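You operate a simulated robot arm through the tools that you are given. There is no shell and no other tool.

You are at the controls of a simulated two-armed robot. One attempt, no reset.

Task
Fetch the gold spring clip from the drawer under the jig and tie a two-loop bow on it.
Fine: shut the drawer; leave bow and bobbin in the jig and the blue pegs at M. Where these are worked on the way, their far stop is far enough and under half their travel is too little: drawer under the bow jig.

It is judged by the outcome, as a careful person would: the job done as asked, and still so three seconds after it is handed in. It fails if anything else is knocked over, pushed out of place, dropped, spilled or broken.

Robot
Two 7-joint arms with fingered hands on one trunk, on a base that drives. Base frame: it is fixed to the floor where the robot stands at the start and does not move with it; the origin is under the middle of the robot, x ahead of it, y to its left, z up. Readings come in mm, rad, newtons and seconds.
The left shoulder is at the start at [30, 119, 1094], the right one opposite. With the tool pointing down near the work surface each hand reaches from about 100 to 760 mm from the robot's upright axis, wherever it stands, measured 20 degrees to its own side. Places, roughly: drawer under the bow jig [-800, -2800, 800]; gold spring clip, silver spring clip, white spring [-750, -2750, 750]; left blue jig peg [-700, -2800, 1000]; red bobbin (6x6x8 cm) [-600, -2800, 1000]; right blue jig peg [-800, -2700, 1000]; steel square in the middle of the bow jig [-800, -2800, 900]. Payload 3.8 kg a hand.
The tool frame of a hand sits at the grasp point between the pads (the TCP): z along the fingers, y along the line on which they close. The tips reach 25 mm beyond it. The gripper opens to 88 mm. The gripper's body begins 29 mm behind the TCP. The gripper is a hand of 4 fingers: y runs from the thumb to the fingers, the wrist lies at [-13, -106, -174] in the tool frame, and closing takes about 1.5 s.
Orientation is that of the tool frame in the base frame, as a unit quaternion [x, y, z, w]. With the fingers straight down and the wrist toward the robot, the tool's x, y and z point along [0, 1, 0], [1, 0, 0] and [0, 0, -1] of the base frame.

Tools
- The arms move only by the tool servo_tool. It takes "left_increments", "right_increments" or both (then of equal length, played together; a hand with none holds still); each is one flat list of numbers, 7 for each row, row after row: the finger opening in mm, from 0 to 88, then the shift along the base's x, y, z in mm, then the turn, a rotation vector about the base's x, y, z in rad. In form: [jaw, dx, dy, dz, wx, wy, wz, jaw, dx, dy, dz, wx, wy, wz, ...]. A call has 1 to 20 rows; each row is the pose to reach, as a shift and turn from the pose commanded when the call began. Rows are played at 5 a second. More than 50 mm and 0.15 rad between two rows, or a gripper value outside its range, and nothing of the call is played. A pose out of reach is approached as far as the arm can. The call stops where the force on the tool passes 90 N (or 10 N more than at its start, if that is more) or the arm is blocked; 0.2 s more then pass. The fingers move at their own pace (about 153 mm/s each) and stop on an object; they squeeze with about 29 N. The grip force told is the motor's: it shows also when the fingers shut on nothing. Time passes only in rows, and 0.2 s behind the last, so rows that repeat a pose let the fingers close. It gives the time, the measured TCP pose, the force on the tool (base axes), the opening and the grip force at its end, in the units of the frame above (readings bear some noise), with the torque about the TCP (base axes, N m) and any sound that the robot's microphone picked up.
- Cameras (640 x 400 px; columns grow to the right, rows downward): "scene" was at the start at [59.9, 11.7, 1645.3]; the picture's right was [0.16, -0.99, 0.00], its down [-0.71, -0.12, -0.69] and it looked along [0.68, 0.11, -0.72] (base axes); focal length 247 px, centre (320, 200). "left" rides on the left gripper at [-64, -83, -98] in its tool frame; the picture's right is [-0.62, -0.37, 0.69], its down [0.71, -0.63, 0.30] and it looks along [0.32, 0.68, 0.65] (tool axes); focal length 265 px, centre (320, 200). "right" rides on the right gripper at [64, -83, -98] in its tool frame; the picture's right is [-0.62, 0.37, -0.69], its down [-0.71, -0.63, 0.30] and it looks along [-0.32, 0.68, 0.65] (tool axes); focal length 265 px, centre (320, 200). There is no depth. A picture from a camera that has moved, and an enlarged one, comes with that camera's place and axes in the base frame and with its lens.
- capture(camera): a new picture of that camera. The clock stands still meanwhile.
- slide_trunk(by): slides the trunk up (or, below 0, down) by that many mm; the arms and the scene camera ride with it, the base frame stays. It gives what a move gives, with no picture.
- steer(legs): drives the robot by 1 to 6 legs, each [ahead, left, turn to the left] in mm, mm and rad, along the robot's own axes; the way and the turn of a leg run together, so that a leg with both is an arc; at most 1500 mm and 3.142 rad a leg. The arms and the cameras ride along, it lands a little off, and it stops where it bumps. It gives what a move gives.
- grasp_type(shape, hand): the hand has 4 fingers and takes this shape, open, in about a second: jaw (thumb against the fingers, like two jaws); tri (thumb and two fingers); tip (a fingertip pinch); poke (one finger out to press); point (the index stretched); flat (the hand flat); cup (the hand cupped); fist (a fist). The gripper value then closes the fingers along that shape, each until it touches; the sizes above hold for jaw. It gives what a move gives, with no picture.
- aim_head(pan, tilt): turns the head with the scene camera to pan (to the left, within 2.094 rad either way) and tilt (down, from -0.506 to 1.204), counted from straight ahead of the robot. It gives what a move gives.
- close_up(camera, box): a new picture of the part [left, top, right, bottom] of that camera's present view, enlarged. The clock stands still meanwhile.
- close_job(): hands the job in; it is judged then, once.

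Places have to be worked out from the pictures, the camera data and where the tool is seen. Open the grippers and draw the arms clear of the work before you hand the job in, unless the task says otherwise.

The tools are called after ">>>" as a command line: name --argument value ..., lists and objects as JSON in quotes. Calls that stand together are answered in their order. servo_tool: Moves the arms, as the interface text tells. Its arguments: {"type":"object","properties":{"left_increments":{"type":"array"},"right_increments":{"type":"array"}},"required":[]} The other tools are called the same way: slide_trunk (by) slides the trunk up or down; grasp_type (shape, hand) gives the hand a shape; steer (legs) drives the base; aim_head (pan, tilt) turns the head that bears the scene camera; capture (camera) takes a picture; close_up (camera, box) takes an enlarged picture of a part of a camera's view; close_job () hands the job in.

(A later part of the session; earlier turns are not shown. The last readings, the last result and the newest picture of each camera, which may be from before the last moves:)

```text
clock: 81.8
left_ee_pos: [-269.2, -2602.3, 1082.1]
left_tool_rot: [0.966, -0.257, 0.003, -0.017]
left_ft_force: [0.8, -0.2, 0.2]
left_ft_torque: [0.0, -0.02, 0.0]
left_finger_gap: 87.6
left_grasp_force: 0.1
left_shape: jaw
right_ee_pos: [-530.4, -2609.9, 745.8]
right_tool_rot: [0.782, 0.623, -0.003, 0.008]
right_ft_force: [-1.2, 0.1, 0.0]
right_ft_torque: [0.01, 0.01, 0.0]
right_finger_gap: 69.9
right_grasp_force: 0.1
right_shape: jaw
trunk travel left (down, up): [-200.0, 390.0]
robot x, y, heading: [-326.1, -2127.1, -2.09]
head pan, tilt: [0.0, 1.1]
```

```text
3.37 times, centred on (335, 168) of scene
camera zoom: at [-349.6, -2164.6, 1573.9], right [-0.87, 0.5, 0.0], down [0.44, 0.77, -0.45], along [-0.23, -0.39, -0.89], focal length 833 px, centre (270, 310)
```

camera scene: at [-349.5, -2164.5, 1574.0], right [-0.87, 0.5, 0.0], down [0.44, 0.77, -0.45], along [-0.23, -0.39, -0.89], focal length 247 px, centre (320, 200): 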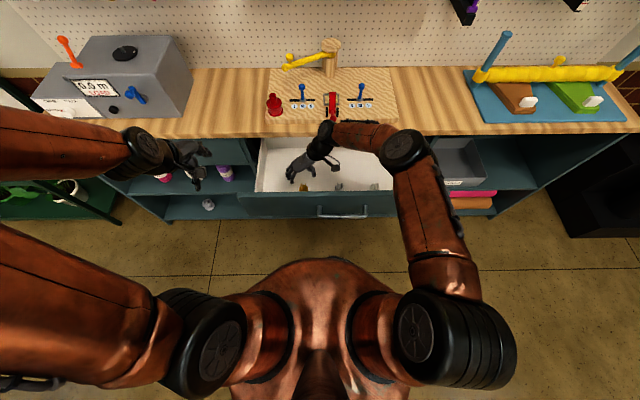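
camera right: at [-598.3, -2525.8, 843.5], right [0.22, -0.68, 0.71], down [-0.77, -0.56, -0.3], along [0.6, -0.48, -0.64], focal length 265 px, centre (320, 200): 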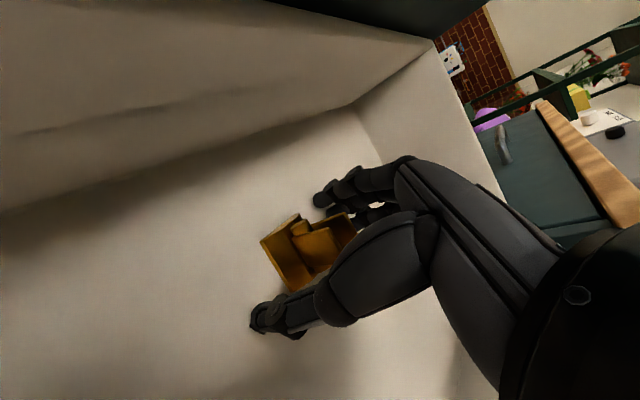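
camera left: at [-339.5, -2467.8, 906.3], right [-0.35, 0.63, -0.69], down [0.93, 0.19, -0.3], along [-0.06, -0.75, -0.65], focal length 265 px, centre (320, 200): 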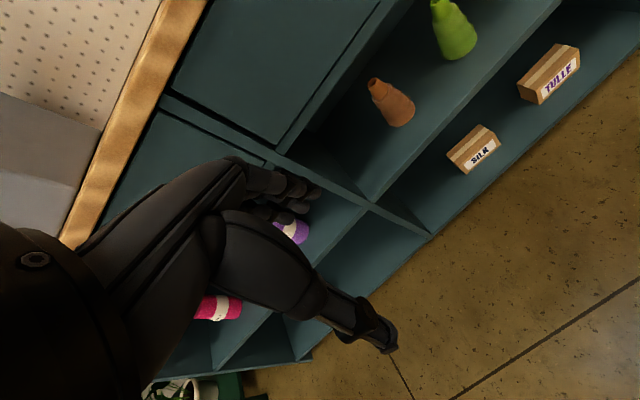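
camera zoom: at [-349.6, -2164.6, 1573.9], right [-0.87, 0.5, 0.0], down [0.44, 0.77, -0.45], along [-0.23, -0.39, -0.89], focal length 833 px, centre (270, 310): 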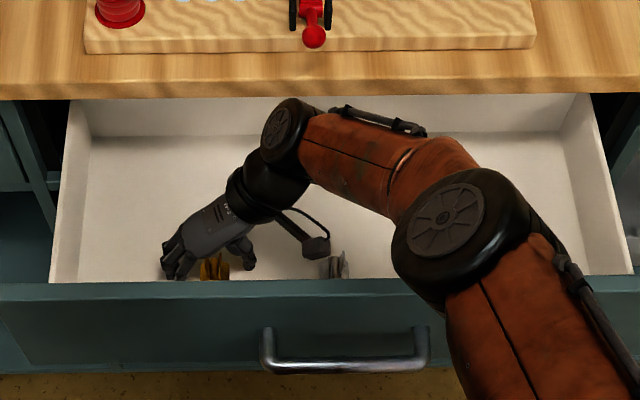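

No contact at z=746; the tip plane projects right onto the clip body. I go 6 mm lower and close the hand.

>>> servo_tool --right_increments '[70, 0, 0, -6, 0, 0, 0, 50, 0, 0, -6, 0, 0, 0, 36, 0, 0, -6, 0, 0, 0, 20, 0, 0, -6, 0, 0, 0, 10, 0, 0, -6, 0, 0, 0, 10, 0, 0, -6, 0, 0, 0, 10, 0, 0, -6, 0, 0, 0, 10, 0, 0, -6, 0, 0, 0]'

>>> capture --camera "right"

>>> close_up --camera "right" --box '[220, 160, 420, 320]'

```text
clock: 83.6
left_ee_pos: [-267.8, -2599.2, 1085.0]
left_tool_rot: [0.966, -0.258, 0.003, -0.015]
left_ft_force: [-0.1, -1.1, 0.5]
left_ft_torque: [0.01, 0.03, 0.02]
left_finger_gap: 87.8
left_grasp_force: 0.0
left_shape: jaw
right_ee_pos: [-530.9, -2609.8, 744.1]
right_tool_rot: [0.783, 0.621, -0.006, 0.01]
right_ft_force: [-2.0, -1.0, 47.7]
right_ft_torque: [0.16, -0.02, -0.06]
right_finger_gap: 34.7
right_grasp_force: 28.4
right_shape: jaw
trunk travel left (down, up): [-200.0, 390.0]
robot x, y, heading: [-329.8, -2129.3, -2.092]
head pan, tilt: [0.0, 1.1]
```

```text
taken
camera right: at [-598.4, -2525.3, 841.5], right [0.21, -0.67, 0.71], down [-0.78, -0.56, -0.29], along [0.59, -0.49, -0.64], focal length 265 px, centre (320, 200)
```

right: 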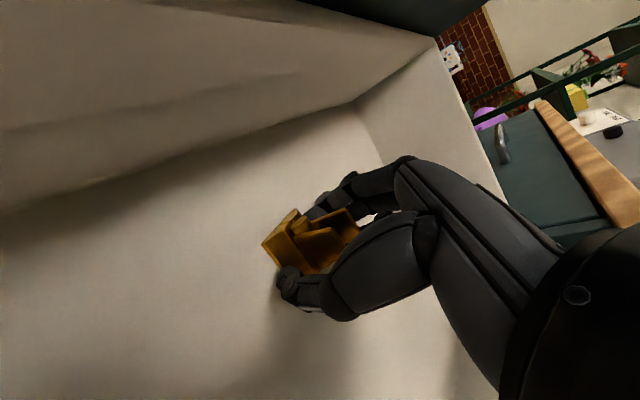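

```text
2.50 times, centred on (320, 240) of right
camera zoom: at [-598.4, -2525.3, 841.5], right [0.21, -0.67, 0.71], down [-0.78, -0.56, -0.29], along [0.59, -0.49, -0.64], focal length 664 px, centre (320, 100)
```

zoom: 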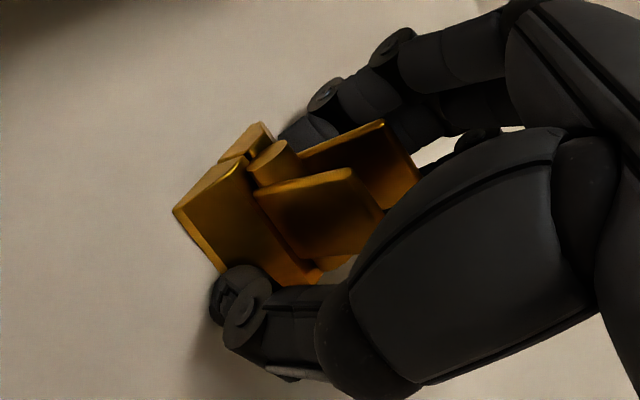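

The jaws stopped at 34.7 mm with 28 N on the clip; the fingertips press lightly on the floor (48 N up). I lift straight up gently and check that the clip comes along.

>>> servo_tool --right_increments '[10, 0, 0, 3, 0, 0, 0, 10, 0, 0, 8, 0, 0, 0, 10, 0, 0, 15, 0, 0, 0, 10, 0, 0, 25, 0, 0, 0, 10, 0, 0, 40, 0, 0, 0, 10, 0, 0, 60, 0, 0, 0, 10, 0, 0, 60, 0, 0, 0]'

>>> capture --camera "right"

>>> close_up --camera "right" --box '[220, 160, 420, 320]'

```text
clock: 85.2
left_ee_pos: [-268.8, -2601.6, 1082.2]
left_tool_rot: [0.966, -0.257, 0.003, -0.017]
left_ft_force: [-0.1, -0.4, -0.1]
left_ft_torque: [-0.02, 0.0, -0.01]
left_finger_gap: 87.8
left_grasp_force: 0.1
left_shape: jaw
right_ee_pos: [-531.0, -2608.3, 799.7]
right_tool_rot: [0.783, 0.622, -0.004, 0.007]
right_ft_force: [0.2, -0.7, -0.4]
right_ft_torque: [-0.01, -0.02, 0.04]
right_finger_gap: 33.1
right_grasp_force: 28.2
right_shape: jaw
trunk travel left (down, up): [-200.0, 390.0]
robot x, y, heading: [-325.1, -2123.3, -2.095]
head pan, tilt: [0.0, 1.1]
```

```text
taken
camera right: at [-598.4, -2525.9, 897.4], right [0.22, -0.68, 0.7], down [-0.77, -0.56, -0.3], along [0.6, -0.48, -0.64], focal length 265 px, centre (320, 200)
```

right: 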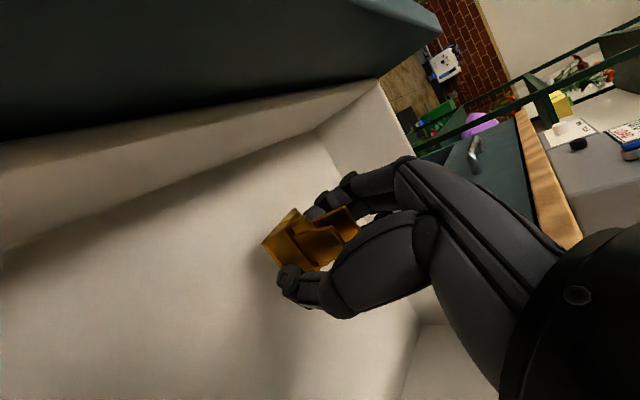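

```text
2.50 times, centred on (320, 240) of right
camera zoom: at [-598.4, -2525.9, 897.4], right [0.22, -0.68, 0.7], down [-0.77, -0.56, -0.3], along [0.6, -0.48, -0.64], focal length 664 px, centre (320, 100)
```

zoom: 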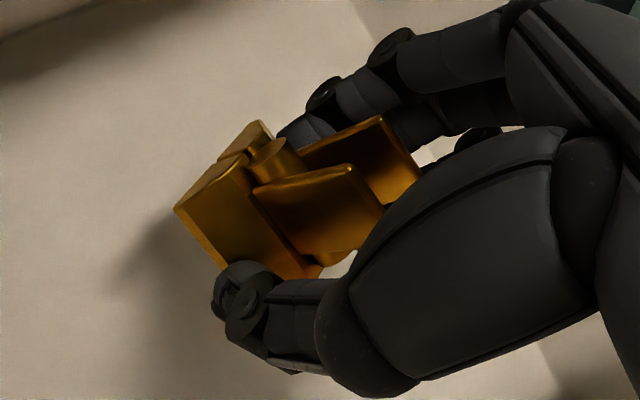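

The gold clip is firmly held (33 mm gap, 28 N). The drawer has to be shut before I can stand close enough to the jig, so I lift the clip clear and bring it back to my right.

>>> servo_tool --right_increments '[10, 0, 0, 30, 0, 0, 0, 10, 0, 0, 65, 0, 0, 0, 10, 0, 0, 100, 0, 0, 0, 10, 0, 0, 140, 0, 0, 0, 10, 0, 0, 180, 0, 0, 0, 10, 0, 0, 220, 0, 0, 0, 10, -10, 12, 250, 0, 0, 0, 10, -35, 38, 270, 0, 0, 0, 10, -62, 67, 280, 0, 0, 0, 10, -90, 97, 280, 0, 0, 0, 10, -118, 127, 280, 0, 0, 0, 10, -145, 156, 280, 0, 0, 0, 10, -171, 185, 280, 0, 0, 0, 10, -171, 185, 280, 0, 0, 0]'

>>> capture --camera "right"

>>> capture --camera "scene"

```text
clock: 88.2
left_ee_pos: [-268.2, -2601.9, 1082.9]
left_tool_rot: [0.967, -0.256, 0.003, -0.016]
left_ft_force: [0.0, 0.2, -0.7]
left_ft_torque: [0.0, 0.0, 0.02]
left_finger_gap: 87.7
left_grasp_force: 0.0
left_shape: jaw
right_ee_pos: [-701.0, -2425.3, 1080.7]
right_tool_rot: [0.783, 0.623, -0.002, 0.008]
right_ft_force: [-0.5, 0.9, 0.0]
right_ft_torque: [-0.01, 0.03, -0.04]
right_finger_gap: 32.8
right_grasp_force: 28.7
right_shape: jaw
trunk travel left (down, up): [-200.0, 390.0]
robot x, y, heading: [-325.7, -2127.1, -2.086]
head pan, tilt: [0.0, 1.1]
```

```text
taken
camera right: at [-769.2, -2341.1, 1177.9], right [0.22, -0.68, 0.7], down [-0.77, -0.56, -0.3], along [0.6, -0.48, -0.64], focal length 265 px, centre (320, 200)
```

right: 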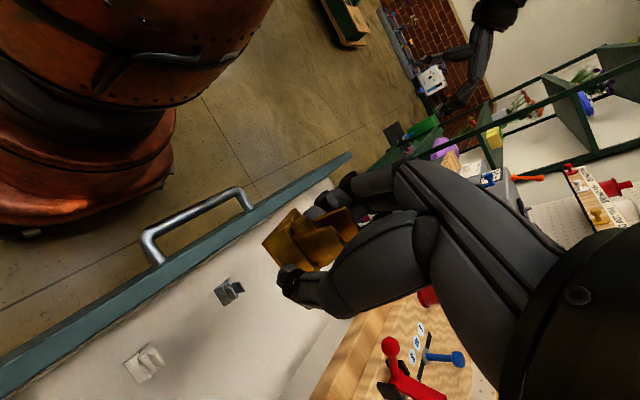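

```text
taken
camera scene: at [-349.3, -2165.3, 1573.9], right [-0.87, 0.5, 0.0], down [0.44, 0.77, -0.45], along [-0.23, -0.39, -0.89], focal length 247 px, centre (320, 200)
```

scene: 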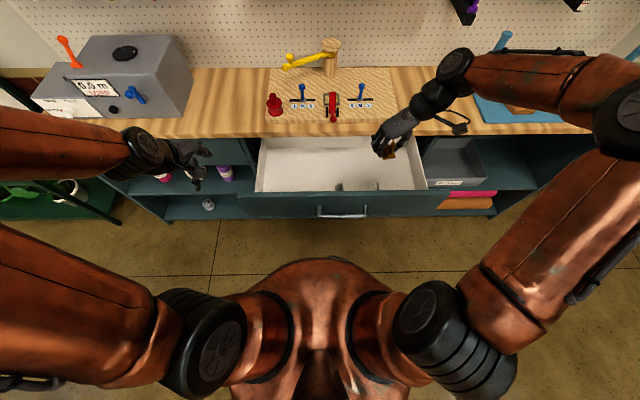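

The clip is safe in the right hand; silver and white remain in the drawer. I back up 100 mm, lower the trunk 100 mm, and turn the left hand to point forward for pushing the drawer shut.

>>> steer --legs '[[-100, 0, 0]]'

>>> slide_trunk --by -100

>>> servo_tool --left_increments '[60, 0, 0, 0, -0.124, 0.071, 0, 40, 0, 0, 0, -0.248, 0.142, 0, 20, 0, 0, -10, -0.371, 0.214, 0, 0, 0, 0, -20, -0.495, 0.285, 0, 0, 0, 0, -35, -0.619, 0.356, 0, 0, 0, 0, -50, -0.743, 0.427, 0, 0, 0, 0, -70, -0.867, 0.498, 0, 0, 0, 0, -90, -0.99, 0.57, 0, 0, 0, 0, -110, -1.114, 0.641, 0, 0, 0, 0, -130, -1.238, 0.712, 0, 0, 0, 0, -150, -1.362, 0.783, 0, 0, 0, 0, -150, -1.362, 0.783, 0]'

>>> capture --camera "scene"

>>> capture --camera "left"

```text
clock: 89.4
left_ee_pos: [-219.4, -2513.4, 1082.1]
left_tool_rot: [0.966, -0.257, 0.003, -0.015]
left_ft_force: [0.0, 0.9, -0.9]
left_ft_torque: [-0.03, 0.04, 0.0]
left_finger_gap: 87.7
left_grasp_force: 0.0
left_shape: jaw
right_ee_pos: [-650.5, -2334.6, 1081.6]
right_tool_rot: [0.783, 0.622, -0.004, 0.008]
right_ft_force: [0.1, 0.7, -0.4]
right_ft_torque: [-0.01, 0.02, 0.0]
right_finger_gap: 32.7
right_grasp_force: 28.8
right_shape: jaw
trunk travel left (down, up): [-200.0, 390.0]
robot x, y, heading: [-280.3, -2038.1, -2.09]
head pan, tilt: [0.0, 1.1]
```

```text
clock: 90.7
left_ee_pos: [-220.0, -2515.0, 983.2]
left_tool_rot: [0.966, -0.257, 0.002, -0.017]
left_ft_force: [0.2, 0.3, -0.2]
left_ft_torque: [-0.04, -0.01, -0.02]
left_finger_gap: 87.7
left_grasp_force: 0.1
left_shape: jaw
right_ee_pos: [-651.3, -2335.9, 979.9]
right_tool_rot: [0.783, 0.622, -0.003, 0.008]
right_ft_force: [-0.9, -0.1, -0.1]
right_ft_torque: [0.01, -0.04, -0.02]
right_finger_gap: 32.9
right_grasp_force: 28.7
right_shape: jaw
trunk travel left (down, up): [-100.0, 490.0]
robot x, y, heading: [-279.6, -2040.7, -2.09]
head pan, tilt: [0.0, 1.1]
```

```text
clock: 93.3
left_ee_pos: [-219.3, -2513.4, 833.6]
left_tool_rot: [0.694, -0.187, -0.182, 0.672]
left_ft_force: [0.1, -0.9, 0.1]
left_ft_torque: [0.0, 0.01, 0.0]
left_finger_gap: 0.0
left_grasp_force: 29.2
left_shape: jaw
left hand out of reach, approached as far as the arm can: row 3, 4, 5, 6
right_ee_pos: [-651.6, -2335.4, 981.0]
right_tool_rot: [0.783, 0.622, -0.004, 0.009]
right_ft_force: [0.7, -0.3, 0.8]
right_ft_torque: [0.01, 0.03, 0.01]
right_finger_gap: 32.8
right_grasp_force: 29.1
right_shape: jaw
trunk travel left (down, up): [-100.0, 490.0]
robot x, y, heading: [-275.8, -2038.2, -2.087]
head pan, tilt: [0.0, 1.1]
```

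```text
taken
camera scene: at [-299.5, -2076.6, 1473.9], right [-0.87, 0.5, 0.0], down [0.44, 0.77, -0.45], along [-0.23, -0.39, -0.89], focal length 247 px, centre (320, 200)
```

scene: 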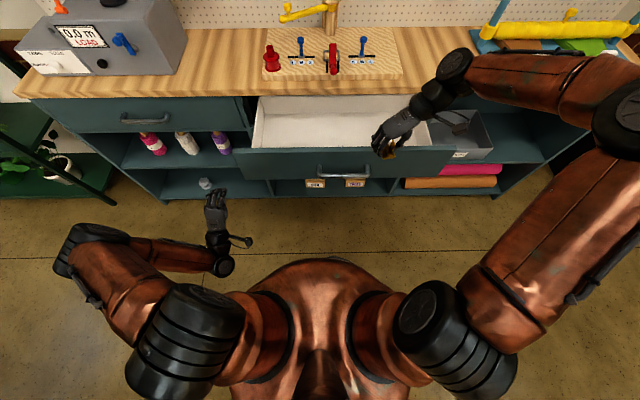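

```text
taken
camera left: at [-225.1, -2395.1, 752.1], right [-0.88, -0.28, -0.39], down [0.48, -0.6, -0.64], along [-0.06, -0.75, 0.66], focal length 265 px, centre (320, 200)
```

left: 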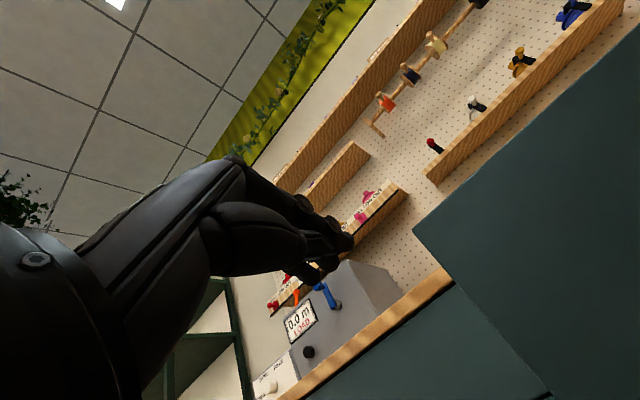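

The left hand points forward with closed fingers. I bring it sideways in front of the drawer panel, left of the handle.

>>> servo_tool --left_increments '[0, -32, 9, -7, 0, 0, 0, 0, -64, 18, -14, 0, 0, 0, 0, -96, 27, -21, 0, 0, 0, 0, -128, 36, -28, 0, 0, 0, 0, -160, 45, -35, 0, 0, 0, 0, -192, 53, -40, 0, 0, 0, 0, -192, 53, -40, 0, 0, 0]'

>>> capture --camera "scene"

>>> capture --camera "left"

```text
clock: 94.9
left_ee_pos: [-411.7, -2459.0, 793.3]
left_tool_rot: [0.694, -0.186, -0.181, 0.672]
left_ft_force: [-0.9, -0.5, 0.0]
left_ft_torque: [0.01, 0.0, -0.02]
left_finger_gap: 0.0
left_grasp_force: 28.7
left_shape: jaw
right_ee_pos: [-652.5, -2336.1, 980.6]
right_tool_rot: [0.783, 0.622, -0.004, 0.008]
right_ft_force: [0.1, 0.0, 0.1]
right_ft_torque: [-0.02, 0.0, 0.01]
right_finger_gap: 32.6
right_grasp_force: 28.5
right_shape: jaw
trunk travel left (down, up): [-100.0, 490.0]
robot x, y, heading: [-278.4, -2035.7, -2.09]
head pan, tilt: [0.0, 1.1]
```

```text
taken
camera scene: at [-299.3, -2076.7, 1473.9], right [-0.87, 0.5, 0.0], down [0.44, 0.77, -0.45], along [-0.23, -0.39, -0.89], focal length 247 px, centre (320, 200)
```

scene: 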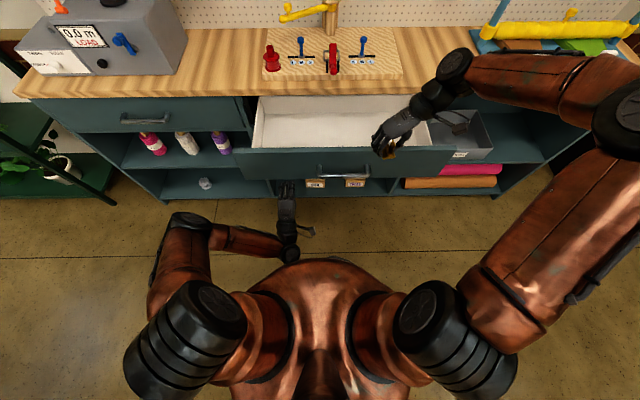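

```text
taken
camera left: at [-417.8, -2341.1, 712.1], right [-0.88, -0.28, -0.39], down [0.48, -0.6, -0.64], along [-0.06, -0.75, 0.66], focal length 265 px, centre (320, 200)
```

left: 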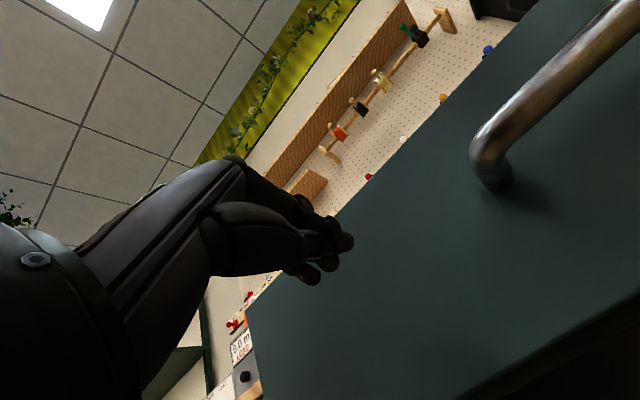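

The closed left hand faces the panel, clear of the handle. I push straight forward to shut the drawer, letting the force limit tell me when it's home.

>>> servo_tool --left_increments '[0, -8, -13.9, 0, 0, 0, 0, 0, -16, -27.7, 0, 0, 0, 0, 0, -23.9, -41.6, 0, 0, 0, 0, 0, -31.9, -55.5, 0, 0, 0, 0, 0, -39.9, -69.4, 0, 0, 0, 0, 0, -47.9, -83.2, 0, 0, 0, 0, 0, -55.8, -97.1, 0, 0, 0, 0, 0, -63.8, -111, 0, 0, 0, 0, 0, -71.8, -124.8, 0, 0, 0, 0, 0, -79.8, -138.7, 0, 0, 0, 0, 0, -87.7, -152.6, 0, 0, 0, 0, 0, -95.7, -166.4, 0, 0, 0, 0, 0, -103.7, -180.3, 0, 0, 0, 0, 0, -111.7, -194.2, 0, 0, 0, 0, 0, -119.6, -208, 0, 0, 0, 0, 0, -127.6, -221.9, 0, 0, 0, 0, 0, -135.6, -235.8, 0, 0, 0, 0, 0, -143.6, -249.7, 0, 0, 0, 0, 0, -151.5, -263.5, 0, 0, 0, 0]'

>>> capture --camera "scene"

```text
clock: 98.9
left_ee_pos: [-535.3, -2680.2, 801.4]
left_tool_rot: [0.694, -0.186, -0.181, 0.671]
left_ft_force: [-0.2, 0.0, 1.2]
left_ft_torque: [0.0, 0.01, -0.03]
left_finger_gap: 0.0
left_grasp_force: 28.9
left_shape: jaw
left hand out of reach, approached as far as the arm can: row 16, 17, 18, 19
right_ee_pos: [-652.5, -2336.2, 979.6]
right_tool_rot: [0.783, 0.622, -0.003, 0.008]
right_ft_force: [0.2, -0.2, -0.4]
right_ft_torque: [0.03, -0.01, 0.0]
right_finger_gap: 32.6
right_grasp_force: 29.2
right_shape: jaw
trunk travel left (down, up): [-100.0, 490.0]
robot x, y, heading: [-280.5, -2038.9, -2.086]
head pan, tilt: [0.0, 1.1]
```

```text
taken
camera scene: at [-299.6, -2076.8, 1473.9], right [-0.87, 0.5, 0.0], down [0.44, 0.77, -0.45], along [-0.23, -0.39, -0.89], focal length 247 px, centre (320, 200)
```

scene: 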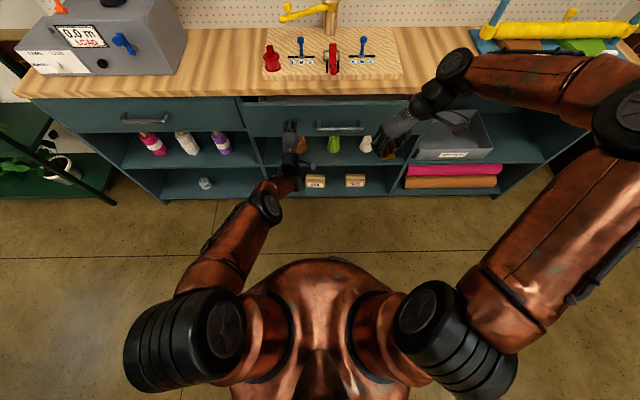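

The drawer is nearly shut (about 50 mm left) but the arm is at full stretch. I draw the left hand back 110 mm, drive forward 110 mm and push the rest.

>>> servo_tool --left_increments '[0, 14, 24, 0, 0, 0, 0, 0, 28, 48, 0, 0, 0, 0, 0, 42, 72, 0, 0, 0, 0, 0, 55, 96, 0, 0, 0, 0]'

>>> steer --legs '[[110, 0, 0]]'

>>> servo_tool --left_increments '[0, -5, -8.7, 0, 0, 0, 0, 0, -10, -17.3, 0, 0, 0, 0, 0, -15, -26, 0, 0, 0, 0, 0, -20, -34.7, 0, 0, 0, 0, 0, -25, -43.3, 0, 0, 0, 0, 0, -30, -52, 0, 0, 0, 0, 0, -35, -60.7, 0, 0, 0, 0, 0, -40, -69.4, 0, 0, 0, 0, 0, -45, -78, 0, 0, 0, 0, 0, -50, -86.7, 0, 0, 0, 0]'

>>> capture --camera "scene"

```text
clock: 99.9
left_ee_pos: [-480.4, -2583.4, 802.2]
left_tool_rot: [0.694, -0.185, -0.18, 0.672]
left_ft_force: [-0.1, -0.5, 0.7]
left_ft_torque: [0.0, 0.02, -0.03]
left_finger_gap: 0.0
left_grasp_force: 28.9
left_shape: jaw
right_ee_pos: [-650.9, -2334.9, 981.2]
right_tool_rot: [0.783, 0.622, -0.004, 0.007]
right_ft_force: [0.1, -0.2, -0.4]
right_ft_torque: [-0.03, 0.01, 0.02]
right_finger_gap: 32.9
right_grasp_force: 29.0
right_shape: jaw
trunk travel left (down, up): [-100.0, 490.0]
robot x, y, heading: [-275.6, -2038.3, -2.091]
head pan, tilt: [0.0, 1.1]
```

```text
clock: 101.1
left_ee_pos: [-536.1, -2680.8, 799.4]
left_tool_rot: [0.694, -0.186, -0.181, 0.671]
left_ft_force: [-0.3, -0.6, -0.1]
left_ft_torque: [-0.01, 0.01, -0.01]
left_finger_gap: 0.0
left_grasp_force: 28.8
left_shape: jaw
right_ee_pos: [-706.7, -2434.0, 980.7]
right_tool_rot: [0.783, 0.623, -0.003, 0.008]
right_ft_force: [-0.3, 0.7, -0.5]
right_ft_torque: [0.02, 0.02, -0.02]
right_finger_gap: 32.7
right_grasp_force: 28.9
right_shape: jaw
trunk travel left (down, up): [-100.0, 490.0]
robot x, y, heading: [-330.4, -2132.8, -2.09]
head pan, tilt: [0.0, 1.1]
```

```text
clock: 102.8
left_ee_pos: [-563.6, -2728.7, 800.6]
left_tool_rot: [0.689, -0.184, -0.186, 0.676]
left_ft_force: [29.3, 43.5, 14.1]
left_ft_torque: [-0.46, 0.29, -0.05]
left_finger_gap: 0.0
left_grasp_force: 28.7
left_shape: jaw
right_ee_pos: [-701.5, -2427.8, 983.8]
right_tool_rot: [0.781, 0.624, -0.006, 0.009]
right_ft_force: [0.0, -0.1, 0.3]
right_ft_torque: [0.0, 0.02, 0.02]
right_finger_gap: 32.7
right_grasp_force: 29.3
right_shape: jaw
trunk travel left (down, up): [-100.0, 490.0]
robot x, y, heading: [-331.2, -2131.8, -2.089]
head pan, tilt: [0.0, 1.1]
stopped in row 8 (left hand): the force on the tool passed its limit at 102 N (the readings are from after the stop); the commanded pose is now the measured one
```

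```text
taken
camera scene: at [-349.2, -2164.8, 1474.3], right [-0.87, 0.49, 0.0], down [0.44, 0.77, -0.46], along [-0.23, -0.4, -0.89], focal length 247 px, centre (320, 200)
```

scene: 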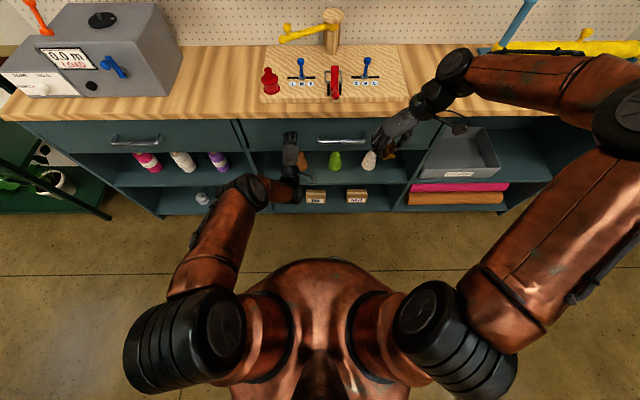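

The drawer hit its closed stop (102 N). I retract the left hand, raise it and turn it tool-down off to the left.

>>> servo_tool --left_increments '[0, 15, 26, 0, 0, 0, 0, 0, 37, 64, 0, 0, 0, 0, 0, 60, 104, 0, 0, 0, 0, 0, 82, 143, 0, 0, 0, 0, 0, 100, 173, 20, 0.05, -0.03, 0, 0, 112, 166, 50, 0.18, -0.1, 0, 10, 124, 159, 80, 0.3, -0.17, 0, 20, 136, 152, 110, 0.42, -0.24, 0, 30, 148, 146, 140, 0.54, -0.31, 0, 40, 160, 139, 170, 0.66, -0.38, 0, 50, 172, 132, 200, 0.78, -0.45, 0, 60, 184, 125, 230, 0.9, -0.52, 0, 60, 196, 118, 250, 1.02, -0.59, 0, 60, 208, 111, 260, 1.14, -0.66, 0, 60, 220, 104, 270, 1.26, -0.725, 0, 60, 230, 98, 270, 1.36, -0.782, 0]'

>>> capture --camera "scene"

>>> close_up --camera "scene" --box '[230, 80, 450, 215]'

```text
clock: 106.2
left_ee_pos: [-338.2, -2640.1, 1064.5]
left_tool_rot: [0.969, -0.246, 0.005, 0.016]
left_ft_force: [-0.6, -0.3, -0.1]
left_ft_torque: [0.0, -0.01, 0.03]
left_finger_gap: 59.6
left_grasp_force: 0.1
left_shape: jaw
left hand out of reach, approached as far as the arm can: row 10, 11, 12, 15, 16
right_ee_pos: [-705.3, -2431.7, 981.1]
right_tool_rot: [0.782, 0.623, -0.003, 0.008]
right_ft_force: [0.5, -0.9, 0.0]
right_ft_torque: [-0.02, 0.0, -0.01]
right_finger_gap: 32.8
right_grasp_force: 29.1
right_shape: jaw
trunk travel left (down, up): [-100.0, 490.0]
robot x, y, heading: [-334.6, -2132.3, -2.084]
head pan, tilt: [0.0, 1.1]
```

```text
taken
camera scene: at [-353.4, -2172.6, 1473.9], right [-0.87, 0.49, 0.0], down [0.44, 0.78, -0.45], along [-0.22, -0.39, -0.89], focal length 247 px, centre (320, 200)
```

scene: 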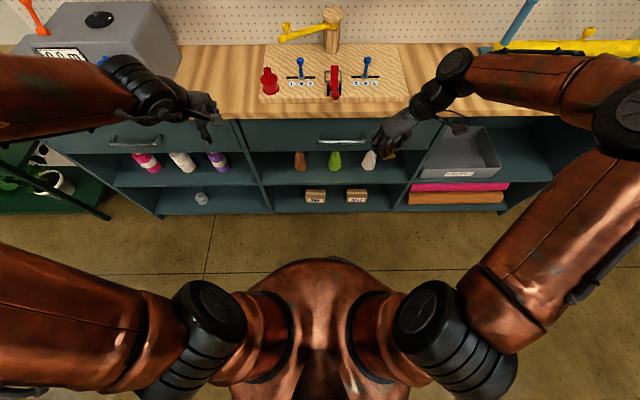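

```text
2.91 times, centred on (340, 148) of scene
camera zoom: at [-353.4, -2172.6, 1473.9], right [-0.87, 0.49, 0.0], down [0.44, 0.78, -0.45], along [-0.22, -0.39, -0.89], focal length 719 px, centre (262, 353)
```

zoom: 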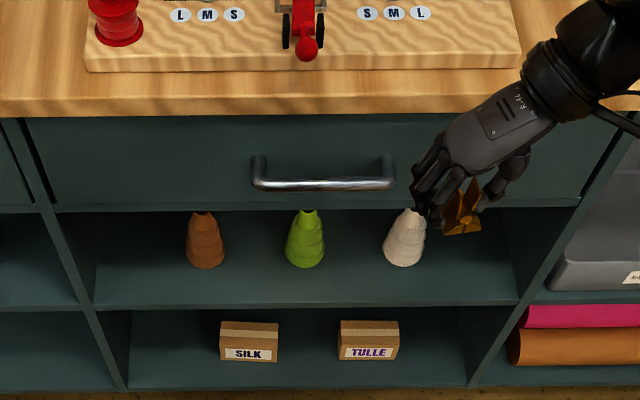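

The drawer is flush shut and the clip is visible in the right hand. I raise the trunk 100 mm for clearance, then drive 240 mm forward to bring the jig within easy reach.

>>> slide_trunk --by 100

>>> steer --legs '[[120, 0, 0], [120, 0, 0]]'

>>> aim_head --pan 0.0 --tilt 1.0

>>> capture --camera "scene"

>>> capture --camera "right"

```text
clock: 107.5
left_ee_pos: [-338.7, -2638.3, 1164.5]
left_tool_rot: [0.969, -0.246, 0.005, 0.014]
left_ft_force: [-0.5, 0.5, 0.7]
left_ft_torque: [-0.01, -0.03, 0.02]
left_finger_gap: 59.7
left_grasp_force: 0.2
left_shape: jaw
right_ee_pos: [-704.3, -2432.7, 1080.7]
right_tool_rot: [0.782, 0.623, -0.003, 0.008]
right_ft_force: [0.1, -0.6, -0.7]
right_ft_torque: [0.01, 0.0, 0.01]
right_finger_gap: 32.7
right_grasp_force: 28.7
right_shape: jaw
trunk travel left (down, up): [-200.0, 390.0]
robot x, y, heading: [-332.9, -2132.7, -2.089]
head pan, tilt: [0.0, 1.1]
```

```text
clock: 109.6
left_ee_pos: [-457.4, -2850.0, 1163.9]
left_tool_rot: [0.969, -0.245, 0.005, 0.014]
left_ft_force: [-0.3, -0.6, 0.4]
left_ft_torque: [0.04, 0.01, -0.02]
left_finger_gap: 59.4
left_grasp_force: 0.0
left_shape: jaw
right_ee_pos: [-825.6, -2642.6, 1078.9]
right_tool_rot: [0.782, 0.623, -0.003, 0.008]
right_ft_force: [0.0, -0.2, -0.7]
right_ft_torque: [0.0, 0.0, -0.02]
right_finger_gap: 32.6
right_grasp_force: 28.9
right_shape: jaw
trunk travel left (down, up): [-200.0, 390.0]
robot x, y, heading: [-455.1, -2341.4, -2.087]
head pan, tilt: [0.0, 1.1]
```

```text
clock: 110.2
left_ee_pos: [-458.2, -2846.8, 1164.6]
left_tool_rot: [0.969, -0.246, 0.004, 0.015]
left_ft_force: [0.0, 1.2, 0.0]
left_ft_torque: [0.0, 0.05, -0.01]
left_finger_gap: 60.0
left_grasp_force: 0.0
left_shape: jaw
right_ee_pos: [-824.5, -2641.3, 1081.5]
right_tool_rot: [0.782, 0.623, -0.003, 0.008]
right_ft_force: [-0.2, 0.6, -0.7]
right_ft_torque: [-0.04, -0.01, -0.03]
right_finger_gap: 32.6
right_grasp_force: 28.4
right_shape: jaw
trunk travel left (down, up): [-200.0, 390.0]
robot x, y, heading: [-452.6, -2342.2, -2.087]
head pan, tilt: [0.0, 1.0]
```

```text
taken
camera scene: at [-476.1, -2387.3, 1580.5], right [-0.87, 0.49, 0.0], down [0.42, 0.73, -0.54], along [-0.27, -0.47, -0.84], focal length 247 px, centre (320, 200)
```

scene: 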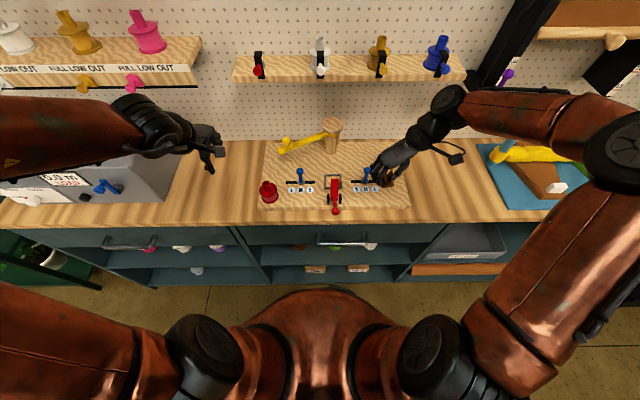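

```text
taken
camera right: at [-892.3, -2558.6, 1177.9], right [0.22, -0.68, 0.7], down [-0.77, -0.56, -0.3], along [0.6, -0.48, -0.64], focal length 265 px, centre (320, 200)
```

right: 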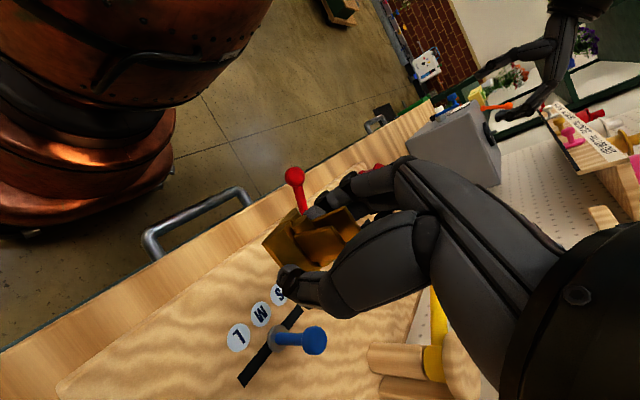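

I'm now close to the jig. I enlarge the jig in the scene view to fix the square, lever and arm positions precisely.

>>> close_up --camera "scene" --box '[240, 100, 430, 225]'

>>> close_up --camera "scene" --box '[310, 160, 370, 220]'

>>> capture --camera "left"

```text
3.20 times, centred on (335, 162) of scene
camera zoom: at [-476.1, -2387.3, 1580.5], right [-0.87, 0.49, 0.0], down [0.42, 0.73, -0.54], along [-0.27, -0.47, -0.84], focal length 791 px, centre (272, 320)
```

zoom: 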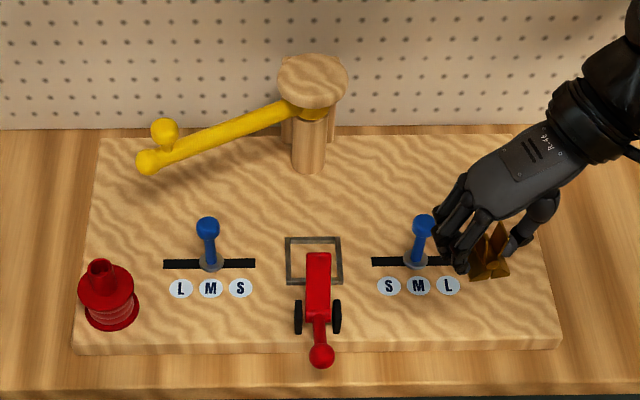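

```text
6.67 times, centred on (340, 190) of scene
camera zoom: at [-476.1, -2387.3, 1580.5], right [-0.87, 0.49, 0.0], down [0.42, 0.73, -0.54], along [-0.27, -0.47, -0.84], focal length 1648 px, centre (187, 267)
```

zoom: 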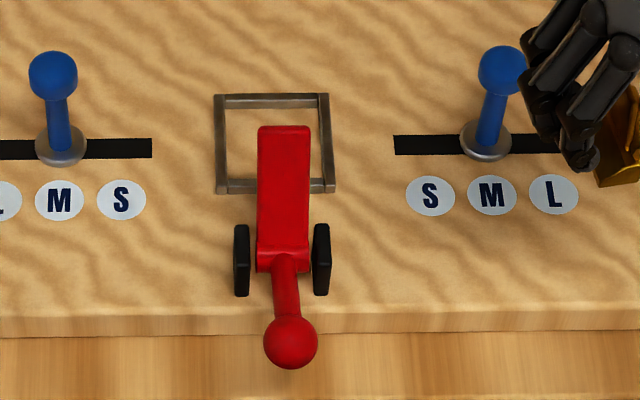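

```text
taken
camera left: at [-475.2, -2742.0, 1259.0], right [-0.37, 0.6, -0.71], down [0.93, 0.2, -0.31], along [-0.04, -0.78, -0.63], focal length 265 px, centre (320, 200)
```

left: 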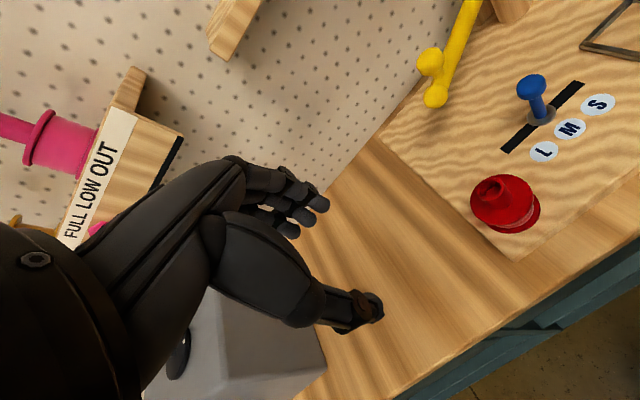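

The square centre is at about (-764, -2803), frame top near z 913, and the hand kinematics agree with the camera within ~3 mm. I carry the clip over the square at a safe height and look.

>>> servo_tool --right_increments '[10, 12, -32, 0, 0, 0, 0, 10, 24, -64, 0, 0, 0, 0, 10, 36, -97, 0, 0, 0, 0, 10, 48, -129, 0, 0, 0, 0, 10, 60, -161, 0, 0, 0, 0, 10, 60, -161, -30, 0, 0, 0, 10, 60, -161, -60, 0, 0, 0, 10, 60, -161, -60, 0, 0, 0]'

>>> capture --camera "right"

>>> close_up --camera "scene" --box '[270, 120, 410, 220]'

```text
clock: 112.0
left_ee_pos: [-457.4, -2848.3, 1164.1]
left_tool_rot: [0.969, -0.246, 0.005, 0.015]
left_ft_force: [0.2, -0.5, 0.2]
left_ft_torque: [0.01, 0.01, 0.02]
left_finger_gap: 59.5
left_grasp_force: 0.0
left_shape: jaw
right_ee_pos: [-763.4, -2803.5, 1020.8]
right_tool_rot: [0.782, 0.623, -0.004, 0.007]
right_ft_force: [0.6, 0.6, -0.9]
right_ft_torque: [0.01, 0.01, 0.0]
right_finger_gap: 32.8
right_grasp_force: 28.9
right_shape: jaw
trunk travel left (down, up): [-200.0, 390.0]
robot x, y, heading: [-452.9, -2347.6, -2.09]
head pan, tilt: [0.0, 1.0]
```

```text
taken
camera right: at [-831.6, -2719.9, 1118.6], right [0.22, -0.68, 0.7], down [-0.77, -0.56, -0.3], along [0.6, -0.48, -0.64], focal length 265 px, centre (320, 200)
```

right: 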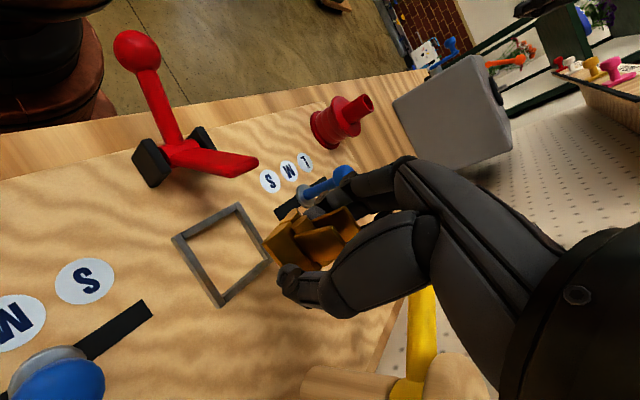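

```text
4.00 times, centred on (340, 170) of scene
camera zoom: at [-475.1, -2387.1, 1580.5], right [-0.87, 0.49, 0.0], down [0.42, 0.73, -0.54], along [-0.27, -0.47, -0.84], focal length 989 px, centre (240, 320)
```

zoom: 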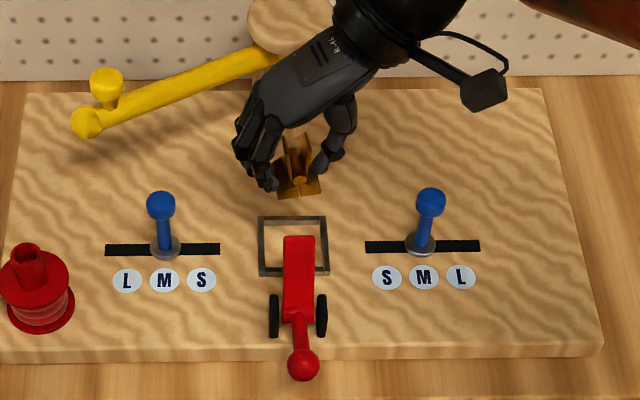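

Both views show the clip over the square, though the hand camera suggests the frame centre is ~10 mm nearer to me than the TCP. I lower to just above the frame and check with close-ups.

>>> servo_tool --right_increments '[10, 2, 2, -20, 0, 0, 0, 10, 4, 4, -40, 0, 0, 0, 10, 4, 4, -55, 0, 0, 0, 10, 4, 4, -55, 0, 0, 0]'

>>> close_up --camera "right" --box '[120, 120, 380, 330]'

>>> close_up --camera "scene" --box '[310, 140, 380, 210]'

```text
clock: 113.0
left_ee_pos: [-458.3, -2846.8, 1165.5]
left_tool_rot: [0.969, -0.246, 0.005, 0.014]
left_ft_force: [0.3, 0.5, 0.8]
left_ft_torque: [0.01, -0.03, 0.0]
left_finger_gap: 59.8
left_grasp_force: 0.0
left_shape: jaw
right_ee_pos: [-760.7, -2798.9, 964.7]
right_tool_rot: [0.783, 0.622, -0.003, 0.008]
right_ft_force: [0.1, -0.5, -0.6]
right_ft_torque: [-0.03, -0.02, -0.01]
right_finger_gap: 32.6
right_grasp_force: 29.0
right_shape: jaw
trunk travel left (down, up): [-200.0, 390.0]
robot x, y, heading: [-451.2, -2342.6, -2.081]
head pan, tilt: [0.0, 1.0]
```

```text
1.90 times, centred on (250, 225) of right
camera zoom: at [-828.3, -2715.9, 1062.9], right [0.22, -0.68, 0.7], down [-0.77, -0.56, -0.3], along [0.6, -0.48, -0.64], focal length 506 px, centre (453, 152)
```

zoom: 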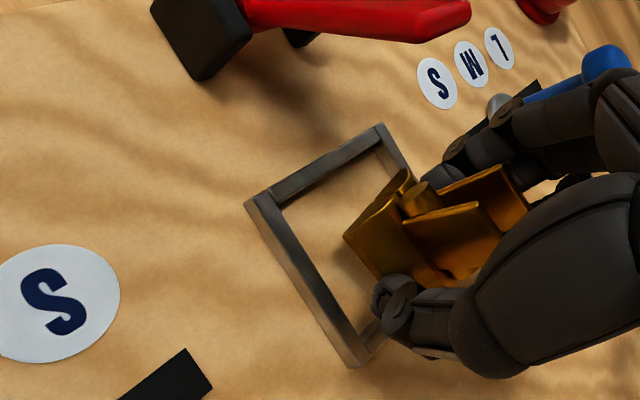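

```text
5.71 times, centred on (345, 175) of scene
camera zoom: at [-476.1, -2387.4, 1580.5], right [-0.87, 0.49, 0.0], down [0.42, 0.73, -0.54], along [-0.27, -0.47, -0.84], focal length 1413 px, centre (177, 343)
```

zoom: 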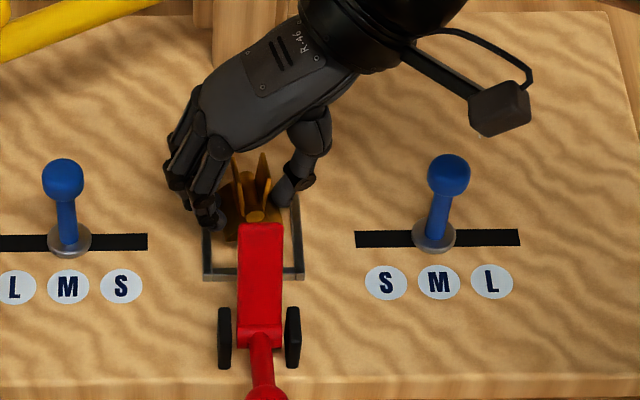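

The scene view shows the clip centred on the frame, while the hand camera puts the frame a few mm to the left; I split the difference (≈3 mm left, 3 mm nearer). I lower another 10 mm and inspect again.

>>> servo_tool --right_increments '[10, 2, 1, -5, 0, 0, 0, 10, 4, 1, -10, 0, 0, 0, 10, 4, 1, -10, 0, 0, 0]'

>>> close_up --camera "right" --box '[200, 150, 360, 310]'

>>> close_up --camera "scene" --box '[315, 155, 365, 205]'

```text
clock: 113.8
left_ee_pos: [-457.9, -2847.0, 1164.4]
left_tool_rot: [0.969, -0.246, 0.005, 0.015]
left_ft_force: [-0.9, 0.0, 0.0]
left_ft_torque: [0.01, 0.01, -0.01]
left_finger_gap: 59.6
left_grasp_force: 0.1
left_shape: jaw
right_ee_pos: [-756.7, -2797.5, 956.0]
right_tool_rot: [0.783, 0.622, -0.004, 0.009]
right_ft_force: [-2.7, 0.5, 11.0]
right_ft_torque: [-0.04, -0.2, -0.02]
right_finger_gap: 32.6
right_grasp_force: 29.3
right_shape: jaw
trunk travel left (down, up): [-200.0, 390.0]
robot x, y, heading: [-448.7, -2344.6, -2.087]
head pan, tilt: [0.0, 1.0]
```

```text
2.50 times, centred on (280, 230) of right
camera zoom: at [-824.4, -2714.5, 1054.3], right [0.22, -0.67, 0.71], down [-0.77, -0.56, -0.3], along [0.6, -0.48, -0.64], focal length 664 px, centre (420, 125)
```

zoom: 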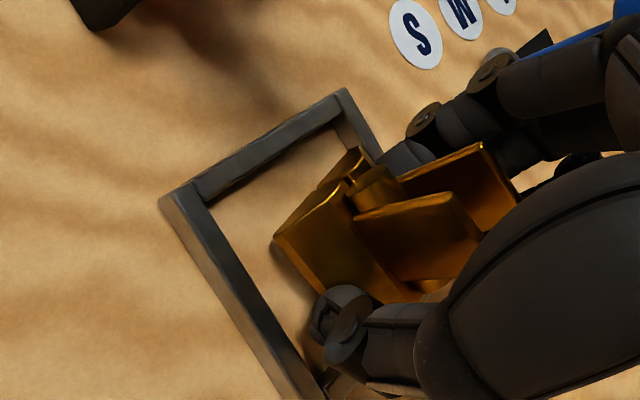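

```text
8.00 times, centred on (340, 180) of scene
camera zoom: at [-476.0, -2386.5, 1580.7], right [-0.87, 0.49, 0.0], down [0.42, 0.73, -0.54], along [-0.27, -0.47, -0.84], focal length 1978 px, centre (160, 360)
```

zoom: 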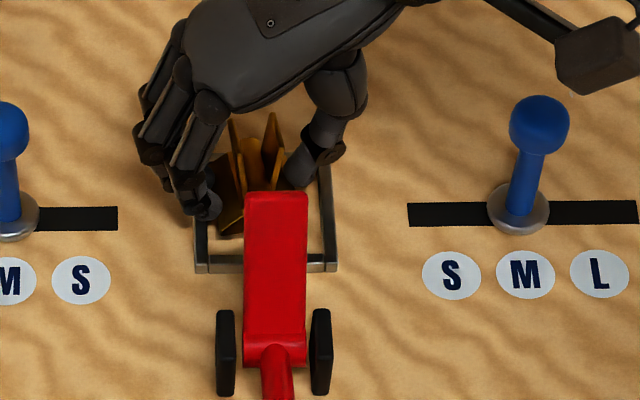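

There's light contact (11 N) at z=956: the fingertips rest on the frame bars with the clip bottom level with the frame, within about 4 mm of centre. I raise 2 mm and open the hand so the clip drops into the frame.

>>> servo_tool --right_increments '[10, 0, 0, 3, 0, 0, 0, 40, 0, 0, 3, 0, 0, 0, 52, 0, 0, 3, 0, 0, 0, 60, 0, 0, 3, 0, 0, 0, 60, 0, 0, 3, 0, 0, 0, 60, 0, 0, 3, 0, 0, 0]'

>>> close_up --camera "right" --box '[200, 150, 360, 310]'

>>> close_up --camera "scene" --box '[315, 155, 365, 205]'

```text
clock: 115.2
left_ee_pos: [-457.8, -2847.3, 1165.1]
left_tool_rot: [0.969, -0.246, 0.005, 0.015]
left_ft_force: [0.5, 0.0, -0.2]
left_ft_torque: [-0.02, -0.01, 0.02]
left_finger_gap: 59.8
left_grasp_force: 0.0
left_shape: jaw
right_ee_pos: [-758.3, -2798.7, 959.4]
right_tool_rot: [0.782, 0.623, -0.003, 0.008]
right_ft_force: [1.2, 0.3, 0.2]
right_ft_torque: [-0.01, 0.01, 0.03]
right_finger_gap: 59.4
right_grasp_force: 0.1
right_shape: jaw
trunk travel left (down, up): [-200.0, 390.0]
robot x, y, heading: [-448.3, -2337.4, -2.095]
head pan, tilt: [0.0, 1.0]
```

```text
2.50 times, centred on (280, 230) of right
camera zoom: at [-824.3, -2714.8, 1056.2], right [0.22, -0.68, 0.7], down [-0.77, -0.56, -0.3], along [0.6, -0.48, -0.64], focal length 664 px, centre (420, 125)
```

zoom: 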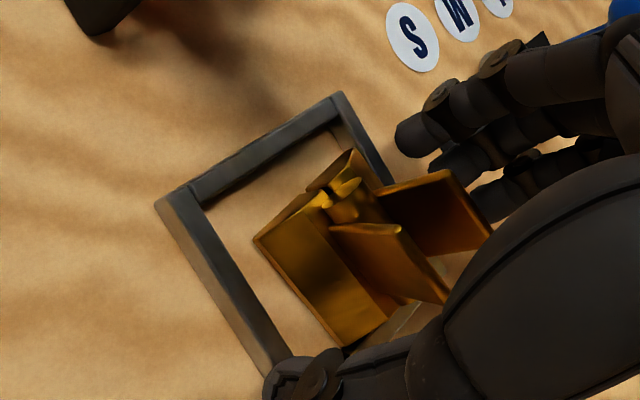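

```text
8.00 times, centred on (340, 180) of scene
camera zoom: at [-476.1, -2387.4, 1580.5], right [-0.87, 0.49, 0.0], down [0.42, 0.73, -0.54], along [-0.27, -0.47, -0.84], focal length 1978 px, centre (160, 360)
```

zoom: 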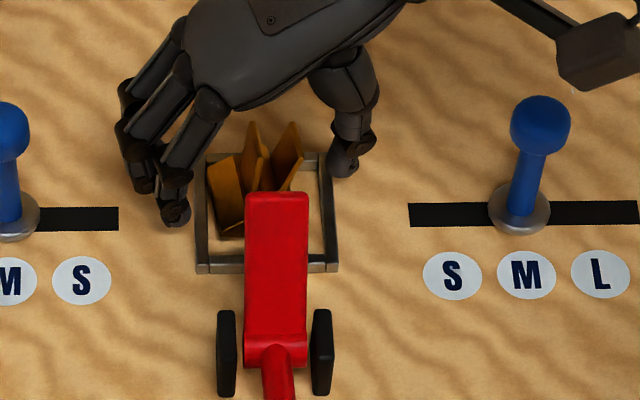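

The clip has dropped inside the frame. I raise the hand straight up and clear, then inspect how it sits.

>>> servo_tool --right_increments '[60, 0, 0, 20, 0, 0, 0, 60, 0, 0, 45, 0, 0, 0, 60, 0, 0, 80, 0, 0, 0, 60, 0, 0, 115, 0, 0, 0, 60, -30, 17, 125, 0, 0, 0, 60, -60, 34, 130, 0, 0, 0, 60, -95, 54, 130, 0, 0, 0, 60, -130, 74, 130, 0, 0, 0]'

>>> close_up --camera "scene" --box '[310, 150, 370, 210]'

>>> capture --camera "right"

```text
clock: 117.0
left_ee_pos: [-458.7, -2849.1, 1164.7]
left_tool_rot: [0.969, -0.246, 0.004, 0.015]
left_ft_force: [-0.5, 0.2, 0.1]
left_ft_torque: [0.0, -0.01, 0.0]
left_finger_gap: 59.6
left_grasp_force: 0.1
left_shape: jaw
right_ee_pos: [-887.7, -2724.8, 1087.8]
right_tool_rot: [0.782, 0.623, -0.004, 0.009]
right_ft_force: [-0.1, 0.5, 0.4]
right_ft_torque: [0.02, 0.01, -0.01]
right_finger_gap: 59.9
right_grasp_force: 0.1
right_shape: jaw
trunk travel left (down, up): [-200.0, 390.0]
robot x, y, heading: [-450.2, -2340.2, -2.083]
head pan, tilt: [0.0, 1.0]
```

```text
6.67 times, centred on (340, 180) of scene
camera zoom: at [-476.8, -2386.8, 1580.5], right [-0.87, 0.49, 0.0], down [0.42, 0.73, -0.54], along [-0.27, -0.47, -0.84], focal length 1648 px, centre (187, 333)
```

zoom: 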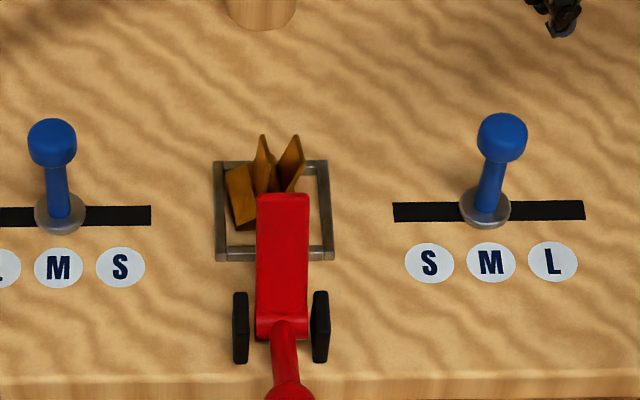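

```text
taken
camera right: at [-955.5, -2640.0, 1186.3], right [0.22, -0.67, 0.71], down [-0.77, -0.56, -0.3], along [0.6, -0.48, -0.64], focal length 265 px, centre (320, 200)
```

right: 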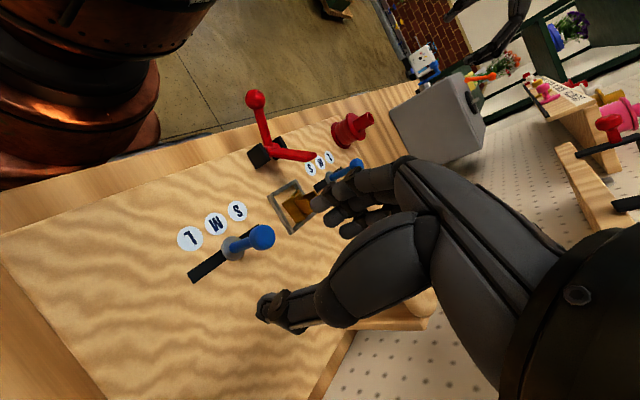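

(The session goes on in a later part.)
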